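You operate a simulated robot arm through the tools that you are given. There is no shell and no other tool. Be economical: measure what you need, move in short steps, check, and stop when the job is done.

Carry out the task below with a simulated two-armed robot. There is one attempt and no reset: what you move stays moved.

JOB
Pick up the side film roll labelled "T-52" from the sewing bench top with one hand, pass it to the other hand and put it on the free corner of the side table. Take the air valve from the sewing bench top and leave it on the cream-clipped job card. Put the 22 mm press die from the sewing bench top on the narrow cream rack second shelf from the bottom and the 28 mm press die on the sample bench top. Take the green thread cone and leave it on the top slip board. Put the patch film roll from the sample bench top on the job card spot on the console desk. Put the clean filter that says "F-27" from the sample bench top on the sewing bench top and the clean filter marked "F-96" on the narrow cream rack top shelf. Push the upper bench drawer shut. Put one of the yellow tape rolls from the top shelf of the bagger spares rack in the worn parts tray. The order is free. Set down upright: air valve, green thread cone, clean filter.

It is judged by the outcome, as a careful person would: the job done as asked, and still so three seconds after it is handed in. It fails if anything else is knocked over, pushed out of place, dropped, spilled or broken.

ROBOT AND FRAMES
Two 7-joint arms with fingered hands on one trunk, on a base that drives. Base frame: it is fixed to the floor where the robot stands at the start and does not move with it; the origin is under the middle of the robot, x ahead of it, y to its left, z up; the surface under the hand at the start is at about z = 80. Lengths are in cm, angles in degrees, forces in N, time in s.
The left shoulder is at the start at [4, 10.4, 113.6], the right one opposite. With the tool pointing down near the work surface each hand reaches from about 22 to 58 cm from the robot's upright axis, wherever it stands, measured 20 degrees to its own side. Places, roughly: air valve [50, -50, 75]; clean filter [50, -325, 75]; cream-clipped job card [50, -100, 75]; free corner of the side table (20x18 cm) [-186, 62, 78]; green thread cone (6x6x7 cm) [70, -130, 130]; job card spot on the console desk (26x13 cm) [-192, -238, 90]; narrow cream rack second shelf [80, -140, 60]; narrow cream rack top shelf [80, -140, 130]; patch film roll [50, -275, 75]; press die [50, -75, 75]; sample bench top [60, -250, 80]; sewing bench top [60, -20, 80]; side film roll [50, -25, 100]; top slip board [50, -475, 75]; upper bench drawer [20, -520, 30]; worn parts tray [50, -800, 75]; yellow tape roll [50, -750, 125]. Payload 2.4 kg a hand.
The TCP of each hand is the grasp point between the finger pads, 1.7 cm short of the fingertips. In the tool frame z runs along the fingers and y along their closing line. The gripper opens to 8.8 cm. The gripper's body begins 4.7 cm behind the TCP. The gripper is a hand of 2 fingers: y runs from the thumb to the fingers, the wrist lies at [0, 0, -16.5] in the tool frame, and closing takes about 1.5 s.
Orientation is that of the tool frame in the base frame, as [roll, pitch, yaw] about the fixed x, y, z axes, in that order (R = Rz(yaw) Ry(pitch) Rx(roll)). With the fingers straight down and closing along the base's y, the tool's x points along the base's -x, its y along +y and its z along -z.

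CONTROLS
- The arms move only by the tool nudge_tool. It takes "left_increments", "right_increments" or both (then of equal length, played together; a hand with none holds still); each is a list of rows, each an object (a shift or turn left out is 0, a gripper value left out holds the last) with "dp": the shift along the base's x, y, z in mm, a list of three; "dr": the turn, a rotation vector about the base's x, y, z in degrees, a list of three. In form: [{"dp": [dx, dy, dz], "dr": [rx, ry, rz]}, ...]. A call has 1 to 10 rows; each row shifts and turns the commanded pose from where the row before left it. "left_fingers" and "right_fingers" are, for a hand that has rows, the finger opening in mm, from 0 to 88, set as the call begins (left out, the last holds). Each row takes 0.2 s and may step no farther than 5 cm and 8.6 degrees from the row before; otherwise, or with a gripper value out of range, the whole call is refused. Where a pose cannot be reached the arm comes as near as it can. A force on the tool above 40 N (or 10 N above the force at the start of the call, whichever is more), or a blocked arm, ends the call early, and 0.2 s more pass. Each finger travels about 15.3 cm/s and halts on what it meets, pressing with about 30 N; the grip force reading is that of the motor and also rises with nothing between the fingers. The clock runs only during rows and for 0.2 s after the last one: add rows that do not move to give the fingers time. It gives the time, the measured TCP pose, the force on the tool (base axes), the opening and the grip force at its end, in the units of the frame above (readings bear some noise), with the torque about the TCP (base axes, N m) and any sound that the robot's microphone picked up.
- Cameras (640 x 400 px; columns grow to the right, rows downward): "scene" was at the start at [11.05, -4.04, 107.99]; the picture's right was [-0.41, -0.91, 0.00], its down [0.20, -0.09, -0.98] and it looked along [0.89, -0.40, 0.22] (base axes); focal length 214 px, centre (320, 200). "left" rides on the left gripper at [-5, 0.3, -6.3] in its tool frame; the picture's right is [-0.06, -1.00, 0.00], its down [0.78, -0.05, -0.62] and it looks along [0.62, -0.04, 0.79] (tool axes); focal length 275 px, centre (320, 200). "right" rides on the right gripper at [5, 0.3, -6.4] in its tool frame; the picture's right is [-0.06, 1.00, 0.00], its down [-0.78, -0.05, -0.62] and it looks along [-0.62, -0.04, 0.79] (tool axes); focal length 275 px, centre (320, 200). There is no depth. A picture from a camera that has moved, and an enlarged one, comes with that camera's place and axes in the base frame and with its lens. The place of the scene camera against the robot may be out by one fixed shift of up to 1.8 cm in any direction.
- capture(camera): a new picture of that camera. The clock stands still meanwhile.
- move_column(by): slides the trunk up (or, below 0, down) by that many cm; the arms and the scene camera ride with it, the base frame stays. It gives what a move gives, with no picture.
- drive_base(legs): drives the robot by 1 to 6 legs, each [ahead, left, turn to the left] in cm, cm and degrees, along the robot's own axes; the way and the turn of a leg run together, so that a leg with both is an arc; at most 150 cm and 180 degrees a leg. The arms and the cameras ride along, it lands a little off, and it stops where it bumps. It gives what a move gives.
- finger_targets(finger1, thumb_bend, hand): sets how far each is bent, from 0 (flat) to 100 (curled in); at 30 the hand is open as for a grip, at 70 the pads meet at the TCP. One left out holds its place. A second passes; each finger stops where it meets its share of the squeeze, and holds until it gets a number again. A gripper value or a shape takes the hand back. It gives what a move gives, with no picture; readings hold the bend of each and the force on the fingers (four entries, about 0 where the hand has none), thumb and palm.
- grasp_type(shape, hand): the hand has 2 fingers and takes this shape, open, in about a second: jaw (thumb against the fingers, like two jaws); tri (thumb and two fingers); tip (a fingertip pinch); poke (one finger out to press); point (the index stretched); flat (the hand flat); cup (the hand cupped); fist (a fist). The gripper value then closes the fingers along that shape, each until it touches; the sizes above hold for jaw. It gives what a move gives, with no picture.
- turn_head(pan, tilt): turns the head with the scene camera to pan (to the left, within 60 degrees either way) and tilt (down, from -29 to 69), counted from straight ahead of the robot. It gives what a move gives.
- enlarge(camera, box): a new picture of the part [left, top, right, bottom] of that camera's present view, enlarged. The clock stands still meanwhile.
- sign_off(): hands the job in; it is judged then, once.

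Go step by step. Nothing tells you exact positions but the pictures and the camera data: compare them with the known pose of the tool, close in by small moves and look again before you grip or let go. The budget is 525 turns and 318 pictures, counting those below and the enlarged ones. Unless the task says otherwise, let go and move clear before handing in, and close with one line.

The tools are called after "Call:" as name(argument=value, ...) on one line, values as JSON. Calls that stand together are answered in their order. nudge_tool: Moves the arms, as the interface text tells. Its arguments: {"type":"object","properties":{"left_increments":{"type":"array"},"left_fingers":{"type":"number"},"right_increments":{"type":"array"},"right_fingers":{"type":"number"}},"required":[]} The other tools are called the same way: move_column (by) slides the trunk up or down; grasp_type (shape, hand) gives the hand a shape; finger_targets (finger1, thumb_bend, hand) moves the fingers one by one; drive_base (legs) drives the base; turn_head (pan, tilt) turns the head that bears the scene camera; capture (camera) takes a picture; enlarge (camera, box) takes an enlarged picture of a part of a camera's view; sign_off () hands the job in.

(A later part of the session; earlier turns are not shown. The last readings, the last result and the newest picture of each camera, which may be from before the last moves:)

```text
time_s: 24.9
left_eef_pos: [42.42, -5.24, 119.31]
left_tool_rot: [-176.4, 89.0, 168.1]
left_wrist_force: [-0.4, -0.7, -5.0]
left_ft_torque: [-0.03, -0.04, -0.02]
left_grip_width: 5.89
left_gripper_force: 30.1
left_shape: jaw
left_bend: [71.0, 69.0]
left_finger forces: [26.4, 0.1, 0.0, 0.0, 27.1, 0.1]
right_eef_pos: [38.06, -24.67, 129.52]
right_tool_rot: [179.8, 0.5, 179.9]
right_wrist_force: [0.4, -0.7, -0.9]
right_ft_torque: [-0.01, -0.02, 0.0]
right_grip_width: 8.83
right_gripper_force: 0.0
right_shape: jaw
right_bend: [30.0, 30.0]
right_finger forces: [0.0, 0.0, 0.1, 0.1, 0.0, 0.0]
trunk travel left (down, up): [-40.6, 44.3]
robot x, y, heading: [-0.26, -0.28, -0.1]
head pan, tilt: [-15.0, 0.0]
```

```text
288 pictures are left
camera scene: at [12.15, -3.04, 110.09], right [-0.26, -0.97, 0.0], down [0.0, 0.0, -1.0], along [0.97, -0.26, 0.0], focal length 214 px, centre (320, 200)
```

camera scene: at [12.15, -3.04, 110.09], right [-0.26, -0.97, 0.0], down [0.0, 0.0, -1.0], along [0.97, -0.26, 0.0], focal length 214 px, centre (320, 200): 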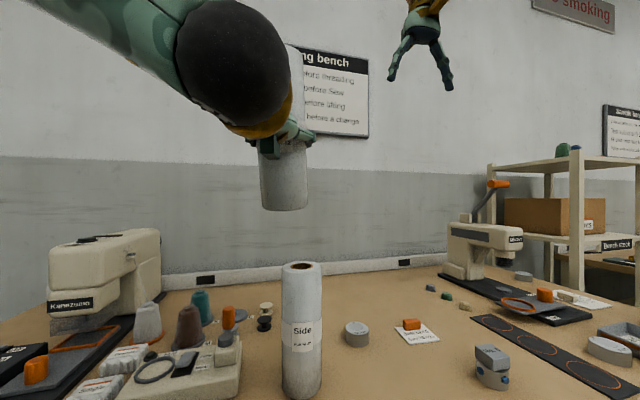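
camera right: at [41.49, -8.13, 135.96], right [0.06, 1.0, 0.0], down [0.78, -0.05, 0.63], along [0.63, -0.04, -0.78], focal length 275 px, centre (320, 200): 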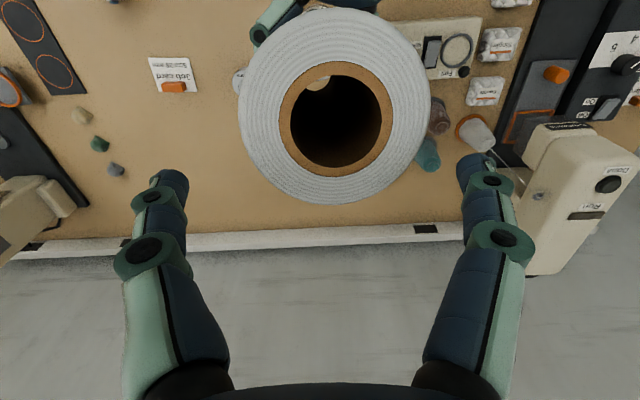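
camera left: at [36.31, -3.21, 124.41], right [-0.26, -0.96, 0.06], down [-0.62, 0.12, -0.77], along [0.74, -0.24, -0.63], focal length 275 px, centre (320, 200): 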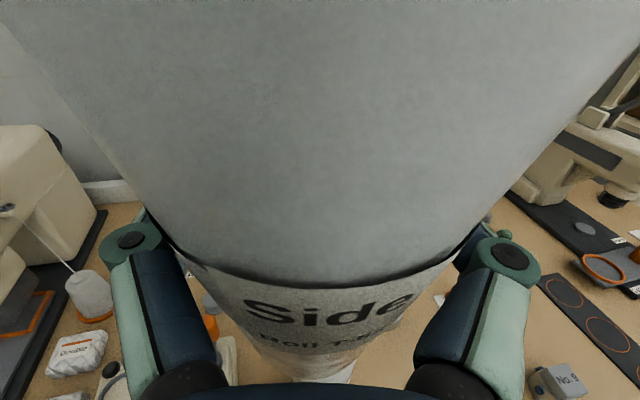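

The roll is held firmly (5 N), M-45 still standing. Now I back away from the bench and look around to the left before driving to the side table.

Call:
drive_base(legs=[[-35, 0, 0]])

Call:
turn_head(pan=60, tilt=20)

Call:
capture(camera="scene")

Call:
turn_head(pan=0, tilt=20)

Call:
capture(camera="scene")

```text
time_s: 27.2
left_eef_pos: [6.64, -5.28, 119.33]
left_tool_rot: [-175.0, 89.1, 169.6]
left_wrist_force: [-0.1, -0.7, -5.0]
left_ft_torque: [0.02, -0.02, 0.03]
left_grip_width: 5.91
left_gripper_force: 30.2
left_shape: jaw
left_bend: [71.0, 69.0]
left_finger forces: [26.3, 0.0, 0.1, 0.0, 27.0, 0.0]
right_eef_pos: [2.28, -24.78, 129.54]
right_tool_rot: [-180.0, 0.6, 179.6]
right_wrist_force: [-0.8, 0.8, -0.1]
right_ft_torque: [-0.02, 0.0, 0.02]
right_grip_width: 8.78
right_gripper_force: 0.1
right_shape: jaw
right_bend: [30.0, 30.0]
right_finger forces: [0.1, 0.1, 0.1, 0.1, 0.0, 0.0]
trunk travel left (down, up): [-40.6, 44.3]
robot x, y, heading: [-35.71, -0.17, -0.3]
head pan, tilt: [-15.0, 0.0]
```

```text
time_s: 28.7
left_eef_pos: [6.7, -5.36, 119.25]
left_tool_rot: [-175.0, 89.1, 169.5]
left_wrist_force: [0.3, 1.4, -6.6]
left_ft_torque: [-0.03, -0.05, -0.01]
left_grip_width: 5.87
left_gripper_force: 30.3
left_shape: jaw
left_bend: [71.0, 69.0]
left_finger forces: [26.1, 0.1, 0.0, 0.0, 27.0, 0.0]
right_eef_pos: [2.32, -24.81, 129.52]
right_tool_rot: [-180.0, 0.5, 179.6]
right_wrist_force: [0.7, 0.3, -0.1]
right_ft_torque: [0.05, -0.02, 0.04]
right_grip_width: 8.79
right_gripper_force: 0.1
right_shape: jaw
right_bend: [30.0, 30.0]
right_finger forces: [0.0, 0.0, 0.0, 0.1, 0.1, 0.0]
trunk travel left (down, up): [-40.6, 44.3]
robot x, y, heading: [-35.69, 0.11, -0.5]
head pan, tilt: [60.0, 20.0]
```

```text
287 pictures are left
camera scene: at [-27.46, 7.42, 106.87], right [0.86, -0.51, 0.0], down [-0.17, -0.29, -0.94], along [0.47, 0.81, -0.34], focal length 214 px, centre (320, 200)
```

scene: 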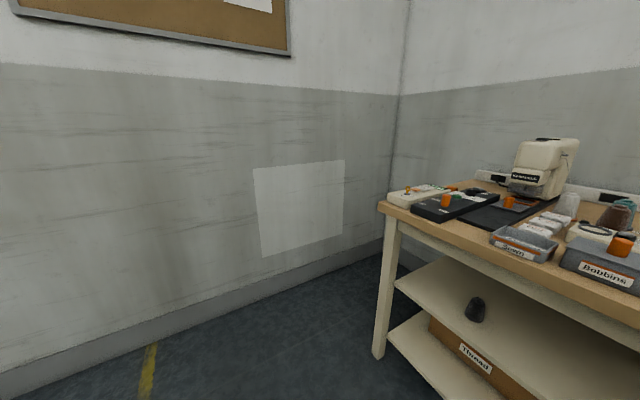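

```text
time_s: 30.0
left_eef_pos: [6.82, -5.32, 119.27]
left_tool_rot: [-175.1, 89.1, 169.3]
left_wrist_force: [0.2, -0.1, -4.2]
left_ft_torque: [-0.01, -0.01, 0.02]
left_grip_width: 5.89
left_gripper_force: 30.3
left_shape: jaw
left_bend: [71.0, 69.0]
left_finger forces: [26.2, 0.0, 0.0, 0.0, 27.0, 0.0]
right_eef_pos: [2.38, -24.83, 129.55]
right_tool_rot: [-180.0, 0.5, 179.6]
right_wrist_force: [0.0, 0.4, -0.2]
right_ft_torque: [0.0, 0.0, -0.02]
right_grip_width: 8.8
right_gripper_force: 0.0
right_shape: jaw
right_bend: [30.0, 30.0]
right_finger forces: [0.1, 0.0, 0.1, 0.0, 0.1, 0.1]
trunk travel left (down, up): [-40.6, 44.3]
robot x, y, heading: [-35.34, 0.11, -0.2]
head pan, tilt: [0.0, 20.0]
```

```text
286 pictures are left
camera scene: at [-22.85, -0.66, 106.86], right [-0.01, -1.0, 0.0], down [-0.34, 0.0, -0.94], along [0.94, 0.0, -0.34], focal length 214 px, centre (320, 200)
```

scene: 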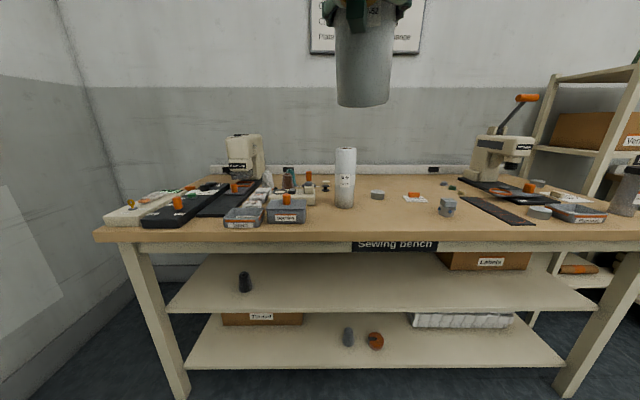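

Free floor on the left. I back up more, turn left and look.

Call:
drive_base(legs=[[-25, 0, 0], [0, 0, 120]])

Call:
capture(camera="scene")

```text
time_s: 36.8
left_eef_pos: [-76.3, 40.11, 119.38]
left_tool_rot: [-175.0, 89.1, -72.1]
left_wrist_force: [-0.2, 0.3, -4.6]
left_ft_torque: [0.03, -0.01, -0.01]
left_grip_width: 5.87
left_gripper_force: 30.3
left_shape: jaw
left_bend: [71.0, 70.0]
left_finger forces: [25.4, 0.0, 0.0, 0.0, 26.0, 0.1]
right_eef_pos: [-56.89, 45.49, 129.62]
right_tool_rot: [180.0, 0.4, -62.0]
right_wrist_force: [0.0, 0.3, 0.3]
right_ft_torque: [0.0, 0.01, 0.0]
right_grip_width: 8.8
right_gripper_force: 0.0
right_shape: jaw
right_bend: [30.0, 30.0]
right_finger forces: [0.1, 0.0, 0.0, 0.1, 0.0, 0.1]
trunk travel left (down, up): [-40.6, 44.3]
robot x, y, heading: [-61.46, 0.05, 118.0]
head pan, tilt: [0.0, 20.0]
```

```text
285 pictures are left
camera scene: at [-66.24, 10.53, 106.86], right [0.88, 0.47, 0.0], down [0.16, -0.3, -0.94], along [-0.44, 0.83, -0.34], focal length 214 px, centre (320, 200)
```

scene: 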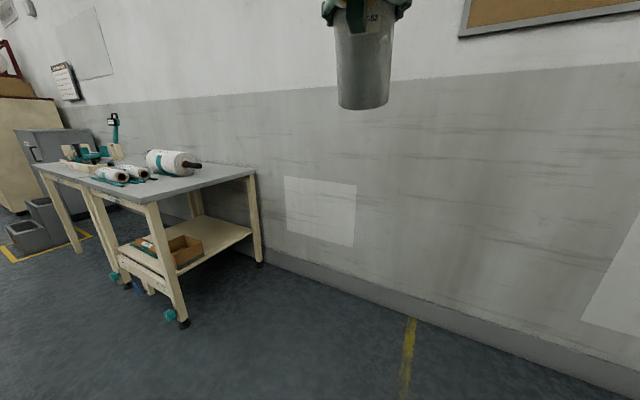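

The side table is on the left against the wall. I turn a bit more and zoom.

Call:
drive_base(legs=[[0, 0, 32]])

Call:
capture(camera="scene")

Call:
enlarge(camera="scene", box=[200, 100, 440, 250])

```text
time_s: 38.7
left_eef_pos: [-94.4, 26.65, 119.36]
left_tool_rot: [-175.1, 88.9, -41.3]
left_wrist_force: [-0.7, -0.6, -4.2]
left_ft_torque: [0.03, 0.02, 0.02]
left_grip_width: 5.82
left_gripper_force: 30.1
left_shape: jaw
left_bend: [71.0, 71.0]
left_finger forces: [25.4, 0.0, 0.1, 0.0, 25.8, 0.1]
right_eef_pos: [-80.61, 41.16, 129.62]
right_tool_rot: [180.0, 0.5, -31.2]
right_wrist_force: [0.4, 0.6, -0.2]
right_ft_torque: [0.03, 0.01, -0.02]
right_grip_width: 8.8
right_gripper_force: 0.0
right_shape: jaw
right_bend: [30.0, 30.0]
right_finger forces: [0.0, 0.0, 0.1, 0.1, 0.0, 0.1]
trunk travel left (down, up): [-40.6, 44.3]
robot x, y, heading: [-61.11, 0.46, 149.0]
head pan, tilt: [0.0, 20.0]
```

```text
284 pictures are left
camera scene: at [-71.0, 6.03, 106.86], right [0.52, 0.86, 0.0], down [0.29, -0.18, -0.94], along [-0.8, 0.49, -0.34], focal length 214 px, centre (320, 200)
```

scene: 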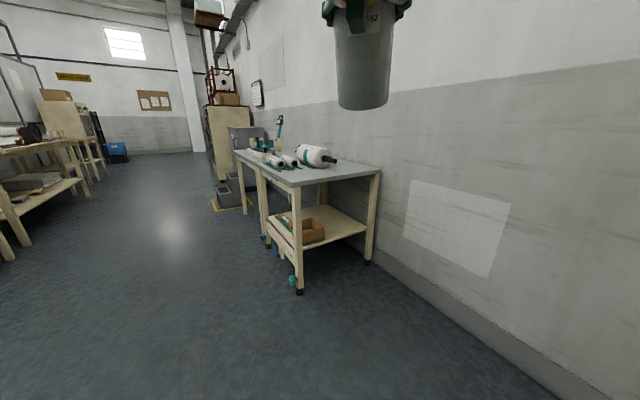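

```text
2.67 times, centred on (320, 175) of scene
camera zoom: at [-71.0, 6.03, 106.86], right [0.52, 0.86, 0.0], down [0.29, -0.18, -0.94], along [-0.8, 0.49, -0.34], focal length 572 px, centre (320, 267)
```

zoom: 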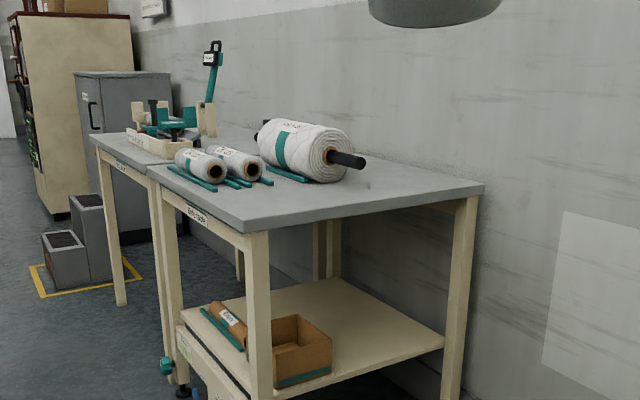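

The free corner is at roughly x -165..-203, y 45..75 on the table's near side. I'll drive along the aisle to x ≈ -190, turn to face the table, and look.

Call:
drive_base(legs=[[0, 0, 31], [130, 0, 0], [0, 0, -90]])

Call:
turn_head(pan=0, tilt=40)

Call:
capture(camera="scene")

Call:
capture(camera="left")

```text
time_s: 50.5
left_eef_pos: [-182.77, 42.13, 119.29]
left_tool_rot: [-175.8, 89.0, -102.2]
left_wrist_force: [0.2, -0.9, -5.1]
left_ft_torque: [0.08, -0.01, -0.01]
left_grip_width: 5.81
left_gripper_force: 30.1
left_shape: jaw
left_bend: [71.0, 71.0]
left_finger forces: [25.7, 0.0, 0.1, 0.0, 26.0, 0.1]
right_eef_pos: [-163.36, 37.52, 129.58]
right_tool_rot: [-179.9, 0.5, -91.1]
right_wrist_force: [0.7, -0.4, -0.1]
right_ft_torque: [-0.03, 0.0, 0.01]
right_grip_width: 8.81
right_gripper_force: 0.0
right_shape: jaw
right_bend: [30.0, 30.0]
right_finger forces: [0.1, 0.0, 0.0, 0.0, 0.0, 0.1]
trunk travel left (down, up): [-40.6, 44.3]
robot x, y, heading: [-188.63, -0.31, 88.9]
head pan, tilt: [0.0, 20.0]
```

```text
time_s: 51.3
left_eef_pos: [-182.82, 42.09, 119.31]
left_tool_rot: [-176.2, 89.1, -102.4]
left_wrist_force: [0.3, -0.6, -4.9]
left_ft_torque: [0.03, -0.04, 0.02]
left_grip_width: 5.77
left_gripper_force: 30.7
left_shape: jaw
left_bend: [71.0, 71.0]
left_finger forces: [25.7, 0.0, 0.0, 0.0, 26.0, 0.0]
right_eef_pos: [-163.38, 37.49, 129.39]
right_tool_rot: [-180.0, 0.5, -91.2]
right_wrist_force: [-0.5, 0.4, -1.5]
right_ft_torque: [0.03, 0.01, 0.0]
right_grip_width: 8.83
right_gripper_force: 0.0
right_shape: jaw
right_bend: [30.0, 30.0]
right_finger forces: [0.1, 0.1, 0.0, 0.0, 0.0, 0.1]
trunk travel left (down, up): [-40.6, 44.3]
robot x, y, heading: [-188.99, -0.14, 88.9]
head pan, tilt: [0.0, 40.0]
```

```text
282 pictures are left
camera scene: at [-188.19, 10.73, 103.73], right [1.0, -0.02, 0.0], down [-0.01, -0.64, -0.77], along [0.02, 0.77, -0.64], focal length 214 px, centre (320, 200)
```

scene: 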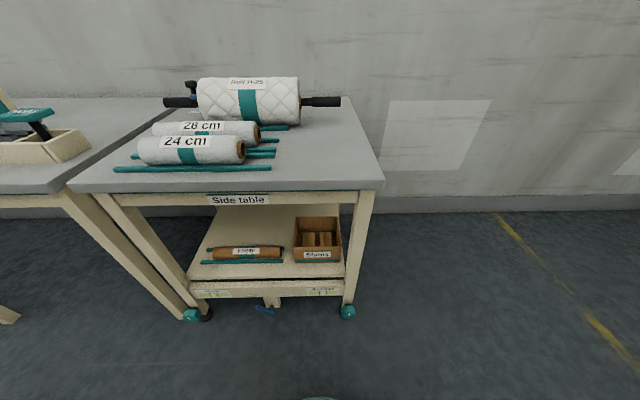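

```text
281 pictures are left
camera left: at [-184.96, 36.22, 124.38], right [0.96, -0.28, 0.06], down [-0.13, -0.62, -0.77], along [0.26, 0.73, -0.63], focal length 275 px, centre (320, 200)
```

left: 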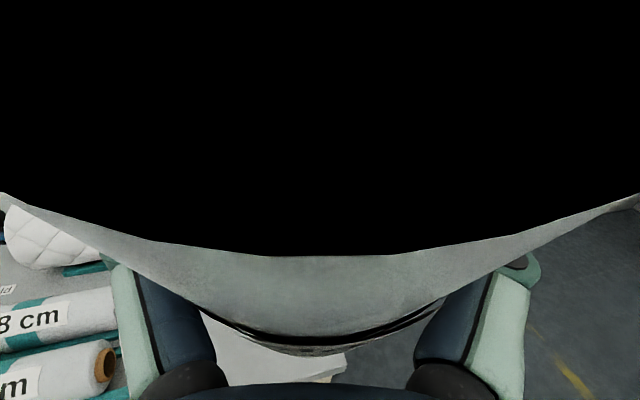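

The left camera is blocked; I need to check how the roll sits in the hand.

Call:
turn_head(pan=0, tilt=-20)

Call:
capture(camera="scene")

Call:
capture(camera="right")

```text
time_s: 52.6
left_eef_pos: [-182.88, 42.05, 119.41]
left_tool_rot: [-175.9, 89.0, -102.3]
left_wrist_force: [0.0, 0.8, -5.5]
left_ft_torque: [0.05, 0.02, 0.02]
left_grip_width: 5.78
left_gripper_force: 30.3
left_shape: jaw
left_bend: [71.0, 71.0]
left_finger forces: [25.6, 0.1, 0.0, 0.0, 26.1, 0.1]
right_eef_pos: [-163.44, 37.35, 129.62]
right_tool_rot: [-179.9, 0.4, -91.1]
right_wrist_force: [0.0, 0.6, -0.1]
right_ft_torque: [0.04, 0.05, 0.01]
right_grip_width: 8.78
right_gripper_force: 0.1
right_shape: jaw
right_bend: [30.0, 30.0]
right_finger forces: [0.1, 0.0, 0.0, 0.0, 0.0, 0.1]
trunk travel left (down, up): [-40.6, 44.3]
robot x, y, heading: [-189.03, 0.24, 88.9]
head pan, tilt: [0.0, -20.0]
```

```text
280 pictures are left
camera scene: at [-188.21, 9.84, 113.02], right [1.0, -0.02, 0.0], down [0.01, 0.34, -0.94], along [0.02, 0.94, 0.34], focal length 214 px, centre (320, 200)
```

scene: 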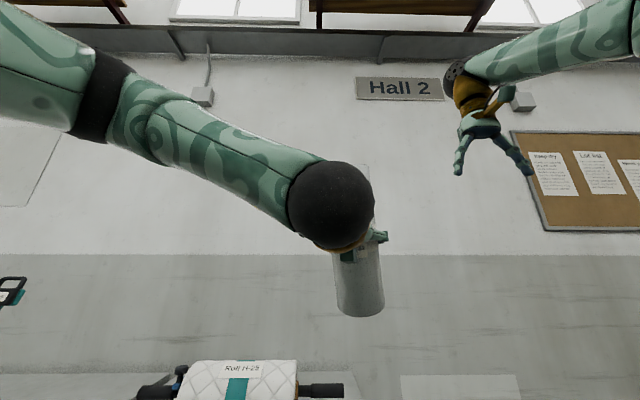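

```text
279 pictures are left
camera right: at [-163.68, 32.47, 135.82], right [-1.0, 0.08, 0.0], down [0.07, 0.78, 0.63], along [0.05, 0.62, -0.78], focal length 275 px, centre (320, 200)
```

right: 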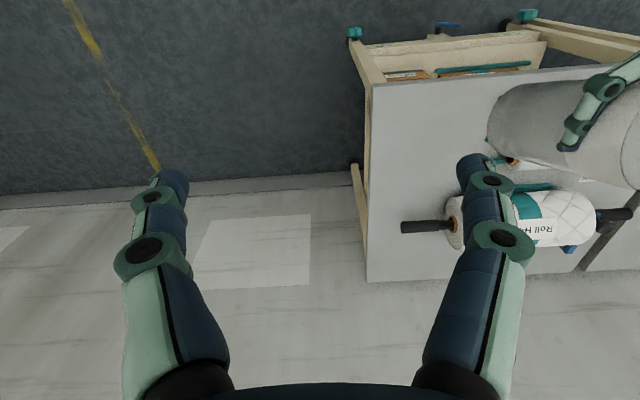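

I need a better side view of the roll's tilt; enlarge the right camera's view.

Call:
nudge_tool(right_increments=[{"dp": [30, -20, 0]}, {"dp": [40, -20, 0]}, {"dp": [40, 0, 0]}])

Call:
capture(camera="right")

```text
time_s: 53.4
left_eef_pos: [-182.87, 42.2, 119.28]
left_tool_rot: [-176.6, 88.9, -102.9]
left_wrist_force: [-0.6, 0.4, -5.0]
left_ft_torque: [0.04, -0.04, -0.01]
left_grip_width: 5.8
left_gripper_force: 29.8
left_shape: jaw
left_bend: [71.0, 71.0]
left_finger forces: [25.7, 0.0, 0.0, 0.1, 26.1, 0.0]
right_eef_pos: [-152.53, 33.67, 129.47]
right_tool_rot: [-180.0, 0.4, -91.1]
right_wrist_force: [0.0, -0.5, -0.5]
right_ft_torque: [0.03, 0.01, -0.03]
right_grip_width: 8.77
right_gripper_force: 0.0
right_shape: jaw
right_bend: [30.0, 30.0]
right_finger forces: [0.1, 0.0, 0.0, 0.0, 0.1, 0.1]
trunk travel left (down, up): [-40.6, 44.3]
robot x, y, heading: [-188.96, 0.08, 88.8]
head pan, tilt: [0.0, -20.0]
```

```text
278 pictures are left
camera right: at [-152.84, 28.64, 135.76], right [-1.0, 0.08, 0.0], down [0.07, 0.78, 0.63], along [0.05, 0.62, -0.78], focal length 275 px, centre (320, 200)
```

right: 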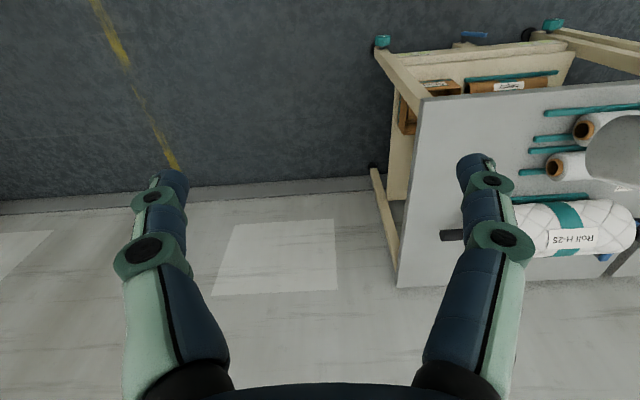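

The roll has pivoted a little: its bottom is a few cm forward (top leaning to me). I'll tilt the hand down about 12° to make the roll upright again, and re-check.

Call:
nudge_tool(left_increments=[{"dr": [-5.8, 1.7, 0]}, {"dr": [-5.8, 1.7, 0]}, {"dp": [0, 0, 0]}], right_increments=[{"dp": [-30, 0, 0]}, {"dp": [-30, 0, 0]}, {"dp": [0, 0, 0]}])

Call:
capture(camera="right")

Call:
capture(camera="scene")

```text
time_s: 54.2
left_eef_pos: [-182.73, 42.16, 119.4]
left_tool_rot: [-179.6, 76.9, -106.0]
left_wrist_force: [-0.8, -0.3, -5.1]
left_ft_torque: [0.03, -0.01, 0.03]
left_grip_width: 5.79
left_gripper_force: 30.0
left_shape: jaw
left_bend: [71.0, 71.0]
left_finger forces: [25.9, 0.1, 0.0, 0.1, 26.3, 0.0]
right_eef_pos: [-158.52, 33.54, 129.62]
right_tool_rot: [179.9, 0.5, -91.2]
right_wrist_force: [-0.2, 0.6, 0.8]
right_ft_torque: [-0.01, -0.04, 0.0]
right_grip_width: 8.79
right_gripper_force: 0.0
right_shape: jaw
right_bend: [30.0, 30.0]
right_finger forces: [0.1, 0.0, 0.0, 0.1, 0.1, 0.1]
trunk travel left (down, up): [-40.6, 44.3]
robot x, y, heading: [-189.03, -0.46, 88.9]
head pan, tilt: [0.0, -20.0]
```

```text
277 pictures are left
camera right: at [-158.77, 28.48, 135.94], right [-1.0, 0.08, 0.0], down [0.07, 0.78, 0.63], along [0.05, 0.62, -0.78], focal length 275 px, centre (320, 200)
```

right: 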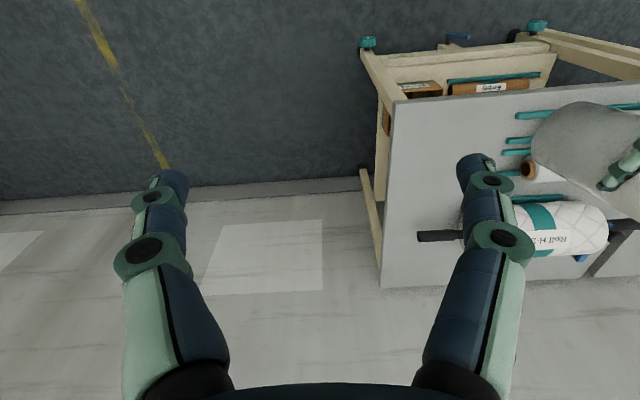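

```text
276 pictures are left
camera scene: at [-188.2, 9.83, 113.02], right [1.0, -0.02, 0.0], down [0.01, 0.34, -0.94], along [0.02, 0.94, 0.34], focal length 214 px, centre (320, 200)
```

scene: 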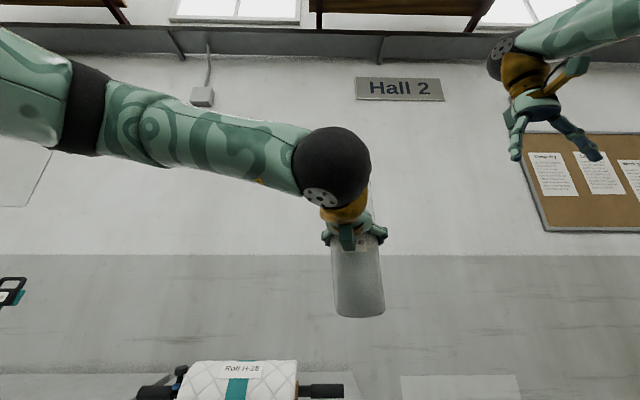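

Now the roll hangs upright. The free corner spans x -197..-175, y 49..72. I drive closer, then lower with the trunk.

Call:
drive_base(legs=[[11, 0, 0]])

Call:
nudge_tool(left_increments=[{"dp": [-20, 30, 0]}, {"dp": [-13, 30, 0]}, {"dp": [0, 15, 0]}, {"dp": [0, 0, 0]}])

Call:
move_column(by=-25)

Call:
turn_head(pan=0, tilt=15)

Call:
capture(camera="scene")

Call:
capture(camera="right")

```text
time_s: 55.4
left_eef_pos: [-182.57, 53.3, 119.41]
left_tool_rot: [-179.6, 76.9, -106.2]
left_wrist_force: [0.8, -0.3, -5.1]
left_ft_torque: [0.01, -0.04, -0.01]
left_grip_width: 5.79
left_gripper_force: 29.9
left_shape: jaw
left_bend: [71.0, 71.0]
left_finger forces: [26.1, 0.0, 0.0, 0.0, 26.2, 0.0]
right_eef_pos: [-157.95, 44.49, 129.59]
right_tool_rot: [180.0, 0.5, -91.3]
right_wrist_force: [-0.4, -1.0, 0.8]
right_ft_torque: [0.04, -0.02, -0.03]
right_grip_width: 8.8
right_gripper_force: 0.1
right_shape: jaw
right_bend: [30.0, 30.0]
right_finger forces: [0.0, 0.0, 0.0, 0.2, 0.0, 0.0]
trunk travel left (down, up): [-40.6, 44.3]
robot x, y, heading: [-188.56, 10.77, 88.8]
head pan, tilt: [0.0, -20.0]
```

```text
time_s: 56.4
left_eef_pos: [-185.68, 60.45, 119.17]
left_tool_rot: [-179.7, 76.9, -106.1]
left_wrist_force: [0.9, 0.4, -4.6]
left_ft_torque: [0.04, -0.03, -0.02]
left_grip_width: 5.8
left_gripper_force: 30.4
left_shape: jaw
left_bend: [71.0, 71.0]
left_finger forces: [26.0, 0.0, 0.0, 0.0, 26.4, 0.0]
right_eef_pos: [-158.12, 44.43, 129.69]
right_tool_rot: [180.0, 0.5, -91.4]
right_wrist_force: [0.7, 0.0, 0.1]
right_ft_torque: [0.0, 0.03, 0.01]
right_grip_width: 8.8
right_gripper_force: 0.0
right_shape: jaw
right_bend: [30.0, 30.0]
right_finger forces: [0.0, 0.1, 0.1, 0.0, 0.0, 0.0]
trunk travel left (down, up): [-40.6, 44.3]
robot x, y, heading: [-188.78, 10.81, 88.7]
head pan, tilt: [0.0, -20.0]
```

```text
time_s: 59.0
left_eef_pos: [-185.76, 60.55, 94.4]
left_tool_rot: [-179.6, 77.1, -106.2]
left_wrist_force: [0.8, -0.7, -5.3]
left_ft_torque: [0.0, 0.02, -0.02]
left_grip_width: 5.78
left_gripper_force: 29.8
left_shape: jaw
left_bend: [71.0, 71.0]
left_finger forces: [26.0, 0.0, 0.1, 0.0, 26.3, 0.0]
right_eef_pos: [-157.96, 46.89, 102.4]
right_tool_rot: [180.0, -3.5, -91.4]
right_wrist_force: [-0.1, 0.7, 0.2]
right_ft_torque: [-0.02, 0.01, 0.0]
right_grip_width: 8.78
right_gripper_force: 0.1
right_shape: jaw
right_bend: [30.0, 30.0]
right_finger forces: [0.0, 0.1, 0.1, 0.0, 0.0, 0.0]
trunk travel left (down, up): [-15.6, 69.3]
robot x, y, heading: [-188.42, 10.82, 88.6]
head pan, tilt: [0.0, -20.0]
```

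```text
time_s: 60.0
left_eef_pos: [-185.8, 60.57, 94.34]
left_tool_rot: [-179.7, 76.9, -106.2]
left_wrist_force: [-1.3, -1.1, -3.9]
left_ft_torque: [0.04, -0.02, 0.0]
left_grip_width: 5.8
left_gripper_force: 29.8
left_shape: jaw
left_bend: [71.0, 71.0]
left_finger forces: [25.9, 0.1, 0.0, 0.0, 26.3, 0.0]
right_eef_pos: [-158.02, 46.92, 102.47]
right_tool_rot: [-180.0, -3.5, -91.3]
right_wrist_force: [0.1, 0.1, -0.1]
right_ft_torque: [-0.01, -0.03, 0.03]
right_grip_width: 8.8
right_gripper_force: 0.0
right_shape: jaw
right_bend: [30.0, 30.0]
right_finger forces: [0.0, 0.0, 0.1, 0.0, 0.1, 0.0]
trunk travel left (down, up): [-15.6, 69.3]
robot x, y, heading: [-188.4, 11.21, 88.7]
head pan, tilt: [0.0, 15.0]
```

```text
275 pictures are left
camera scene: at [-187.89, 23.51, 82.71], right [1.0, -0.02, 0.0], down [-0.01, -0.26, -0.97], along [0.02, 0.97, -0.26], focal length 214 px, centre (320, 200)
```

scene: 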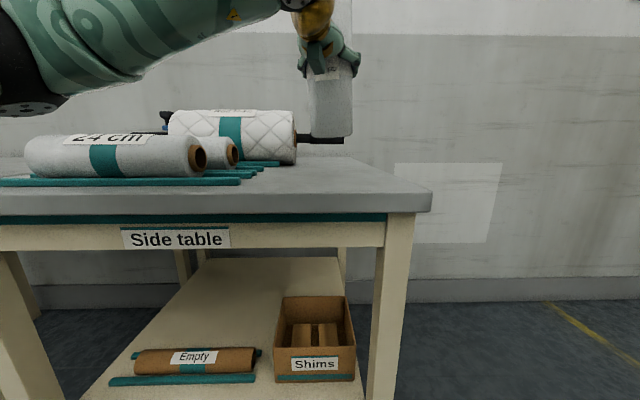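

```text
274 pictures are left
camera right: at [-158.37, 42.37, 109.11], right [-1.0, 0.09, 0.0], down [0.07, 0.82, 0.57], along [0.05, 0.57, -0.82], focal length 275 px, centre (320, 200)
```

right: 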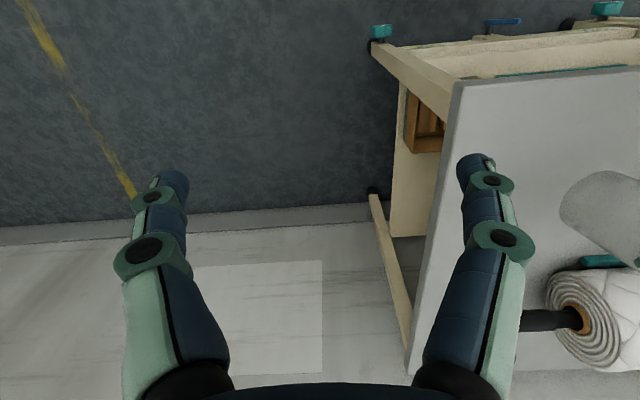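

The roll bottom is ~6.5 cm above the table, well positioned. Lowering.

Call:
nudge_tool(left_increments=[{"dp": [0, 0, -20]}, {"dp": [0, 0, -20]}, {"dp": [0, 0, -12]}, {"dp": [0, 0, 0]}])

Call:
capture(camera="scene")

```text
time_s: 61.0
left_eef_pos: [-185.72, 60.73, 89.02]
left_tool_rot: [-179.6, 76.9, -106.1]
left_wrist_force: [0.3, 0.8, -5.4]
left_ft_torque: [0.01, -0.02, 0.0]
left_grip_width: 5.76
left_gripper_force: 29.8
left_shape: jaw
left_bend: [71.0, 71.0]
left_finger forces: [26.0, 0.0, 0.0, 0.1, 26.1, 0.0]
right_eef_pos: [-158.02, 46.92, 102.34]
right_tool_rot: [180.0, -3.5, -91.5]
right_wrist_force: [-0.6, -0.3, -0.6]
right_ft_torque: [0.0, 0.04, -0.04]
right_grip_width: 8.77
right_gripper_force: 0.1
right_shape: jaw
right_bend: [30.0, 30.0]
right_finger forces: [0.0, 0.0, 0.0, 0.1, 0.0, 0.1]
trunk travel left (down, up): [-15.6, 69.3]
robot x, y, heading: [-188.33, 10.58, 88.7]
head pan, tilt: [0.0, 15.0]
```

```text
273 pictures are left
camera scene: at [-187.89, 23.51, 82.7], right [1.0, -0.02, 0.0], down [-0.01, -0.26, -0.97], along [0.02, 0.97, -0.26], focal length 214 px, centre (320, 200)
```

scene: 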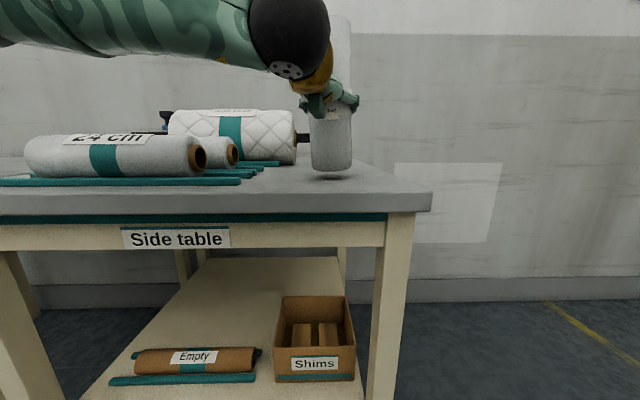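

Call:
nudge_tool(left_increments=[{"dp": [0, 0, -4]}, {"dp": [0, 0, -3]}, {"dp": [0, 0, 0]}])

Call:
enlarge(camera="scene", box=[260, 60, 420, 200])

```text
time_s: 61.8
left_eef_pos: [-185.74, 60.78, 88.29]
left_tool_rot: [-179.6, 76.9, -106.1]
left_wrist_force: [-0.8, -1.2, -4.7]
left_ft_torque: [0.02, -0.02, -0.02]
left_grip_width: 5.78
left_gripper_force: 30.3
left_shape: jaw
left_bend: [71.0, 71.0]
left_finger forces: [26.1, 0.1, 0.0, 0.1, 26.2, 0.0]
right_eef_pos: [-158.08, 46.79, 102.49]
right_tool_rot: [-180.0, -3.6, -91.5]
right_wrist_force: [-0.3, 0.2, 0.1]
right_ft_torque: [0.01, -0.01, -0.02]
right_grip_width: 8.78
right_gripper_force: 0.1
right_shape: jaw
right_bend: [30.0, 30.0]
right_finger forces: [0.0, 0.0, 0.0, 0.0, 0.1, 0.0]
trunk travel left (down, up): [-15.6, 69.3]
robot x, y, heading: [-188.58, 10.84, 88.9]
head pan, tilt: [0.0, 15.0]
```

```text
2.86 times, centred on (340, 130) of scene
camera zoom: at [-187.89, 23.51, 82.7], right [1.0, -0.02, 0.0], down [-0.01, -0.26, -0.97], along [0.02, 0.97, -0.26], focal length 613 px, centre (263, 400)
```

zoom: 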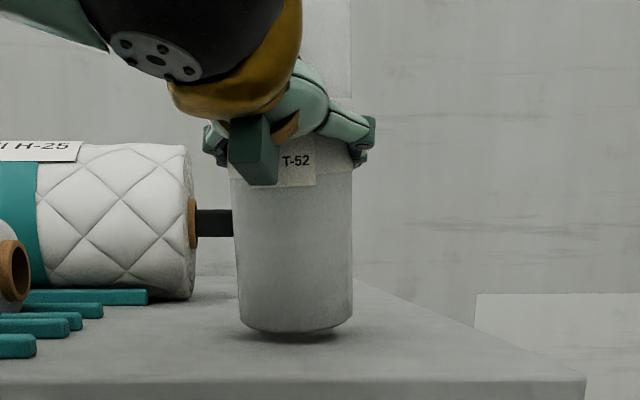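

Call:
nudge_tool(left_increments=[{"dp": [0, 0, -3]}, {"dp": [0, 0, -3]}, {"dp": [0, 0, 0]}])

```text
time_s: 62.6
left_eef_pos: [-185.76, 60.52, 87.71]
left_tool_rot: [-179.7, 76.9, -106.2]
left_wrist_force: [0.8, -0.4, -5.2]
left_ft_torque: [0.01, -0.03, 0.0]
left_grip_width: 5.79
left_gripper_force: 30.7
left_shape: jaw
left_bend: [71.0, 71.0]
left_finger forces: [26.0, 0.1, 0.1, 0.0, 26.2, 0.0]
right_eef_pos: [-157.99, 47.06, 102.39]
right_tool_rot: [-180.0, -3.5, -91.5]
right_wrist_force: [0.0, 0.4, -0.1]
right_ft_torque: [-0.03, -0.01, 0.0]
right_grip_width: 8.8
right_gripper_force: 0.1
right_shape: jaw
right_bend: [30.0, 30.0]
right_finger forces: [0.0, 0.0, 0.0, 0.0, 0.1, 0.0]
trunk travel left (down, up): [-15.6, 69.3]
robot x, y, heading: [-188.27, 10.83, 89.0]
head pan, tilt: [0.0, 15.0]
```

Call:
nudge_tool(left_increments=[{"dp": [0, 0, -3]}, {"dp": [0, 0, -3]}, {"dp": [0, 0, 0]}])

Call:
enlarge(camera="scene", box=[260, 60, 420, 200])

```text
time_s: 63.4
left_eef_pos: [-185.63, 60.48, 87.1]
left_tool_rot: [-179.8, 77.0, -106.2]
left_wrist_force: [1.0, -0.6, 4.5]
left_ft_torque: [0.06, 0.18, 0.0]
left_grip_width: 5.76
left_gripper_force: 30.8
left_shape: jaw
left_bend: [71.0, 71.0]
left_finger forces: [26.1, 0.0, 0.1, 0.0, 27.1, 0.1]
right_eef_pos: [-158.0, 46.88, 102.33]
right_tool_rot: [-180.0, -3.4, -91.4]
right_wrist_force: [0.0, 0.5, -0.5]
right_ft_torque: [0.03, 0.01, -0.05]
right_grip_width: 8.77
right_gripper_force: 0.1
right_shape: jaw
right_bend: [30.0, 30.0]
right_finger forces: [0.0, 0.0, 0.0, 0.0, 0.0, 0.1]
trunk travel left (down, up): [-15.6, 69.3]
robot x, y, heading: [-188.41, 10.77, 88.7]
head pan, tilt: [0.0, 15.0]
```

```text
2.86 times, centred on (340, 130) of scene
camera zoom: at [-187.88, 23.47, 82.71], right [1.0, -0.02, 0.0], down [-0.01, -0.26, -0.97], along [0.02, 0.97, -0.26], focal length 613 px, centre (263, 400)
```

zoom: 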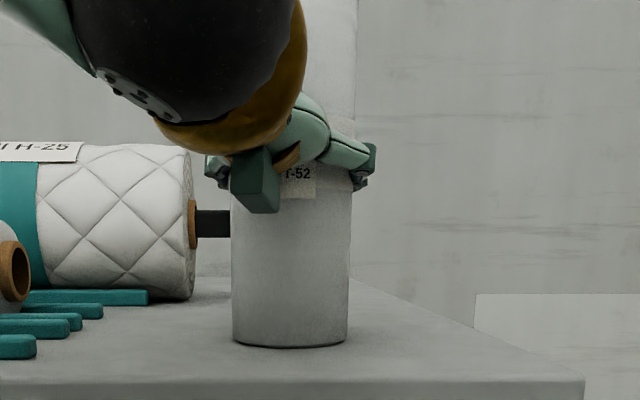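

It's standing on the table (force reversed). I open the hand and check.

Call:
nudge_tool(left_increments=[{"dp": [0, 0, 0]}, {"dp": [0, 0, 0]}, {"dp": [0, 0, 0]}, {"dp": [0, 0, 0]}], left_fingers=88)

Call:
capture(camera="left")

Call:
enlarge(camera="scene", box=[260, 60, 420, 200])

```text
time_s: 64.4
left_eef_pos: [-185.69, 60.55, 87.09]
left_tool_rot: [-179.7, 76.9, -106.2]
left_wrist_force: [-0.2, 0.8, 0.1]
left_ft_torque: [0.0, -0.01, -0.04]
left_grip_width: 8.79
left_gripper_force: 0.0
left_shape: jaw
left_bend: [30.0, 30.0]
left_finger forces: [0.0, 0.0, 0.0, 0.0, 0.0, 0.0]
right_eef_pos: [-158.1, 46.93, 102.51]
right_tool_rot: [180.0, -3.4, -91.4]
right_wrist_force: [-0.1, 0.3, 0.2]
right_ft_torque: [0.01, 0.0, 0.0]
right_grip_width: 8.78
right_gripper_force: 0.1
right_shape: jaw
right_bend: [30.0, 30.0]
right_finger forces: [0.1, 0.1, 0.1, 0.1, 0.0, 0.0]
trunk travel left (down, up): [-15.6, 69.3]
robot x, y, heading: [-188.91, 10.97, 88.8]
head pan, tilt: [0.0, 15.0]
```

```text
270 pictures are left
camera left: at [-187.46, 55.84, 93.33], right [0.96, -0.27, 0.06], down [-0.17, -0.76, -0.62], along [0.22, 0.59, -0.78], focal length 275 px, centre (320, 200)
```

left: 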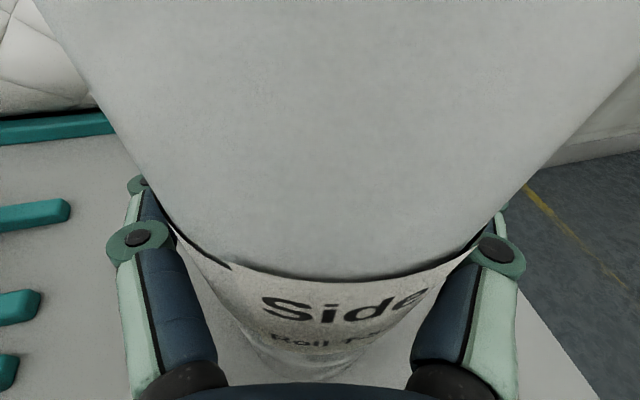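

```text
2.86 times, centred on (340, 130) of scene
camera zoom: at [-187.89, 23.49, 82.7], right [1.0, -0.02, 0.0], down [-0.01, -0.26, -0.97], along [0.02, 0.97, -0.26], focal length 613 px, centre (263, 400)
```

zoom: 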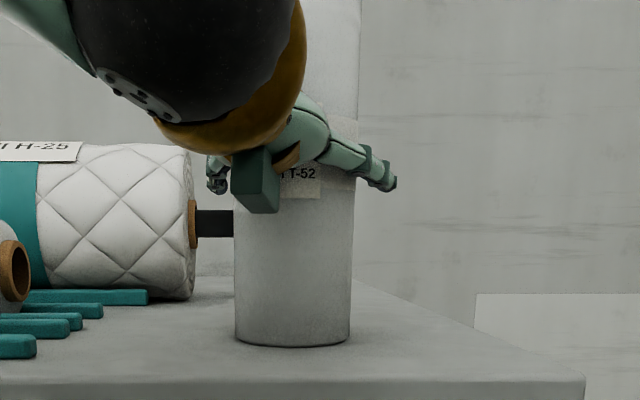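

Free standing. Retreat along the tool axis.

Call:
nudge_tool(left_increments=[{"dp": [-7, -26, 6]}, {"dp": [-7, -26, 6]}, {"dp": [-7, -26, 6]}, {"dp": [-9, -35, 8]}])

Call:
capture(camera="scene")

```text
time_s: 65.4
left_eef_pos: [-187.21, 50.81, 89.93]
left_tool_rot: [-179.9, 76.9, -106.3]
left_wrist_force: [-0.3, 0.0, -0.2]
left_ft_torque: [-0.02, 0.01, 0.01]
left_grip_width: 8.77
left_gripper_force: 0.0
left_shape: jaw
left_bend: [30.0, 30.0]
left_finger forces: [0.0, 0.1, 0.0, 0.0, 0.0, 0.0]
left hand out of reach, approached as far as the arm can: row 4
right_eef_pos: [-158.17, 46.87, 102.5]
right_tool_rot: [179.9, -3.5, -91.4]
right_wrist_force: [0.3, -1.0, 0.6]
right_ft_torque: [0.0, -0.05, -0.02]
right_grip_width: 8.8
right_gripper_force: 0.0
right_shape: jaw
right_bend: [30.0, 30.0]
right_finger forces: [0.0, 0.0, 0.0, 0.0, 0.1, 0.0]
trunk travel left (down, up): [-15.6, 69.3]
robot x, y, heading: [-188.76, 10.99, 88.9]
head pan, tilt: [0.0, 15.0]
```

```text
268 pictures are left
camera scene: at [-187.9, 23.49, 82.7], right [1.0, -0.02, 0.0], down [-0.01, -0.26, -0.97], along [0.02, 0.97, -0.26], focal length 214 px, centre (320, 200)
```

scene: 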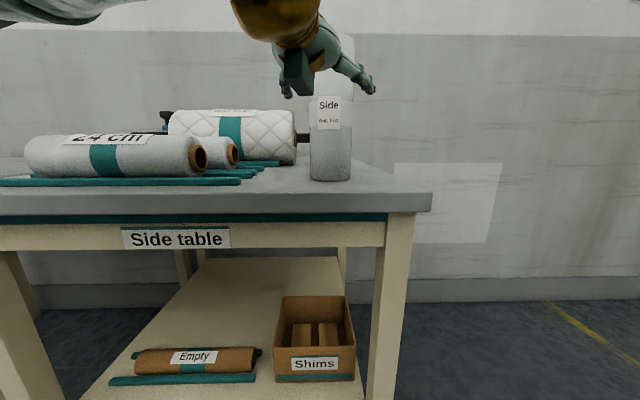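

T-52 stands on the free corner. I back away, raise the trunk, and turn the left hand fingers-down.

Call:
drive_base(legs=[[-35, 0, 0]])

Call:
move_column(by=21)

Call:
nudge_tool(left_increments=[{"dr": [-8.2, 2.4, 0]}, {"dr": [-8.2, 2.4, 0]}, {"dr": [-8.2, 2.4, 0]}, {"dr": [-8.2, 2.4, 0]}, {"dr": [-8.2, 2.4, 0]}, {"dr": [-8.2, 2.4, 0]}, {"dr": [-8.2, 2.4, 0]}, {"dr": [-8.2, 2.4, 0]}, {"dr": [-8.2, 2.4, 0]}])

Call:
capture(camera="scene")

```text
time_s: 67.7
left_eef_pos: [-188.1, 15.52, 89.81]
left_tool_rot: [-179.8, 76.9, -105.8]
left_wrist_force: [0.8, 0.7, 0.2]
left_ft_torque: [0.0, 0.02, 0.02]
left_grip_width: 8.83
left_gripper_force: 0.2
left_shape: jaw
left_bend: [30.0, 30.0]
left_finger forces: [0.0, 0.0, 0.1, 0.0, 0.0, 0.1]
right_eef_pos: [-158.98, 11.76, 102.44]
right_tool_rot: [180.0, -3.5, -91.0]
right_wrist_force: [0.2, 0.6, 0.4]
right_ft_torque: [0.02, -0.01, 0.01]
right_grip_width: 8.79
right_gripper_force: 0.1
right_shape: jaw
right_bend: [30.0, 30.0]
right_finger forces: [0.0, 0.1, 0.0, 0.0, 0.0, 0.0]
trunk travel left (down, up): [-15.6, 69.3]
robot x, y, heading: [-189.14, -24.45, 88.8]
head pan, tilt: [0.0, 15.0]
```

```text
time_s: 70.0
left_eef_pos: [-188.11, 15.42, 111.06]
left_tool_rot: [-179.7, 76.9, -105.8]
left_wrist_force: [-0.3, 0.2, 0.1]
left_ft_torque: [0.01, 0.0, 0.02]
left_grip_width: 8.76
left_gripper_force: 0.1
left_shape: jaw
left_bend: [30.0, 30.0]
left_finger forces: [0.0, 0.1, 0.1, 0.0, 0.0, 0.1]
right_eef_pos: [-159.05, 11.66, 123.43]
right_tool_rot: [180.0, -3.6, -91.0]
right_wrist_force: [0.6, 0.4, 0.7]
right_ft_torque: [-0.02, 0.07, -0.03]
right_grip_width: 8.77
right_gripper_force: 0.2
right_shape: jaw
right_bend: [30.0, 30.0]
right_finger forces: [0.0, 0.0, 0.1, 0.1, 0.0, 0.0]
trunk travel left (down, up): [-36.6, 48.3]
robot x, y, heading: [-189.33, -24.47, 88.9]
head pan, tilt: [0.0, 15.0]
```

```text
time_s: 72.0
left_eef_pos: [-188.05, 15.53, 110.91]
left_tool_rot: [179.8, -0.1, -106.4]
left_wrist_force: [1.1, -0.3, 0.6]
left_ft_torque: [0.0, 0.01, -0.04]
left_grip_width: 8.8
left_gripper_force: 0.1
left_shape: jaw
left_bend: [30.0, 30.0]
left_finger forces: [0.0, 0.0, 0.0, 0.1, 0.1, 0.0]
right_eef_pos: [-158.95, 11.76, 123.55]
right_tool_rot: [-179.9, -3.6, -91.0]
right_wrist_force: [0.4, 0.2, -0.7]
right_ft_torque: [0.02, 0.01, 0.02]
right_grip_width: 8.78
right_gripper_force: 0.0
right_shape: jaw
right_bend: [30.0, 30.0]
right_finger forces: [0.0, 0.0, 0.0, 0.1, 0.0, 0.0]
trunk travel left (down, up): [-36.6, 48.3]
robot x, y, heading: [-189.15, -24.36, 89.2]
head pan, tilt: [0.0, 15.0]
```

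```text
267 pictures are left
camera scene: at [-188.67, -12.72, 103.66], right [1.0, -0.02, 0.0], down [0.0, -0.26, -0.97], along [0.02, 0.97, -0.26], focal length 214 px, centre (320, 200)
```

scene: 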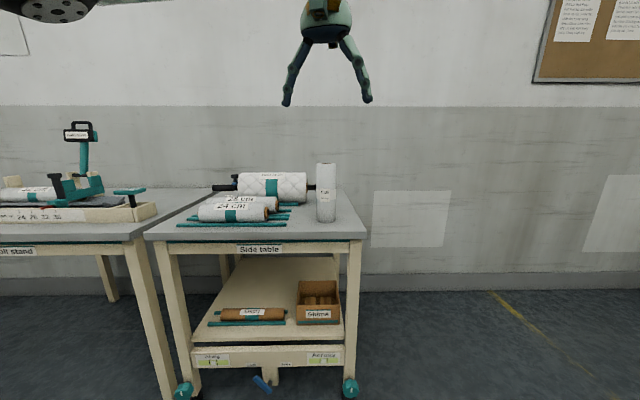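

I square the left hand, then turn to face the sewing bench and drive back toward the air valve.

Call:
nudge_tool(left_increments=[{"dp": [-45, 0, 0], "dr": [0, 0, 7.5]}, {"dp": [-45, 0, 0], "dr": [0, 0, 7.5]}, {"dp": [-40, 0, 0]}], right_increments=[{"dr": [3.6, 0, 0]}, {"dp": [0, 0, 0]}, {"dp": [0, 0, 0]}])

Call:
drive_base(legs=[[0, 0, -89], [140, 0, 0]])

Call:
capture(camera="scene")

```text
time_s: 72.8
left_eef_pos: [-200.96, 15.27, 110.89]
left_tool_rot: [179.8, 0.0, -91.2]
left_wrist_force: [0.2, -0.2, -0.8]
left_ft_torque: [0.01, 0.03, -0.01]
left_grip_width: 8.8
left_gripper_force: 0.0
left_shape: jaw
left_bend: [30.0, 30.0]
left_finger forces: [0.0, 0.1, 0.0, 0.1, 0.0, 0.0]
right_eef_pos: [-158.98, 11.75, 123.56]
right_tool_rot: [179.8, 0.1, -91.2]
right_wrist_force: [0.7, -0.1, -0.4]
right_ft_torque: [0.0, -0.03, 0.02]
right_grip_width: 8.77
right_gripper_force: 0.1
right_shape: jaw
right_bend: [30.0, 30.0]
right_finger forces: [0.0, 0.0, 0.0, 0.0, 0.0, 0.0]
trunk travel left (down, up): [-36.6, 48.3]
robot x, y, heading: [-189.14, -24.32, 89.4]
head pan, tilt: [0.0, 15.0]
```

```text
time_s: 83.6
left_eef_pos: [-9.49, -15.16, 110.97]
left_tool_rot: [179.9, 0.1, 178.8]
left_wrist_force: [-0.4, -0.2, 0.4]
left_ft_torque: [0.01, 0.0, 0.03]
left_grip_width: 8.77
left_gripper_force: 0.0
left_shape: jaw
left_bend: [30.0, 30.0]
left_finger forces: [0.0, 0.0, 0.1, 0.0, 0.0, 0.0]
right_eef_pos: [-13.05, -57.07, 123.51]
right_tool_rot: [179.9, 0.1, 179.0]
right_wrist_force: [0.2, 0.3, 0.0]
right_ft_torque: [0.0, 0.0, 0.05]
right_grip_width: 8.79
right_gripper_force: 0.0
right_shape: jaw
right_bend: [30.0, 30.0]
right_finger forces: [0.0, 0.0, 0.0, 0.0, 0.0, 0.0]
trunk travel left (down, up): [-36.6, 48.3]
robot x, y, heading: [-49.6, -27.03, -1.3]
head pan, tilt: [0.0, 15.0]
```

```text
266 pictures are left
camera scene: at [-36.42, -27.68, 103.66], right [-0.02, -1.0, 0.0], down [-0.26, 0.0, -0.97], along [0.97, -0.02, -0.26], focal length 214 px, centre (320, 200)
```

scene: 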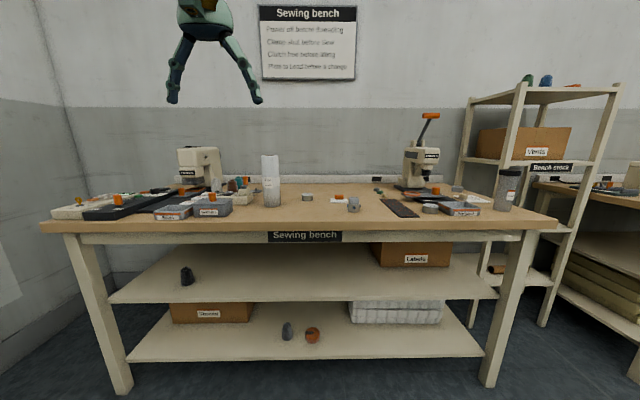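

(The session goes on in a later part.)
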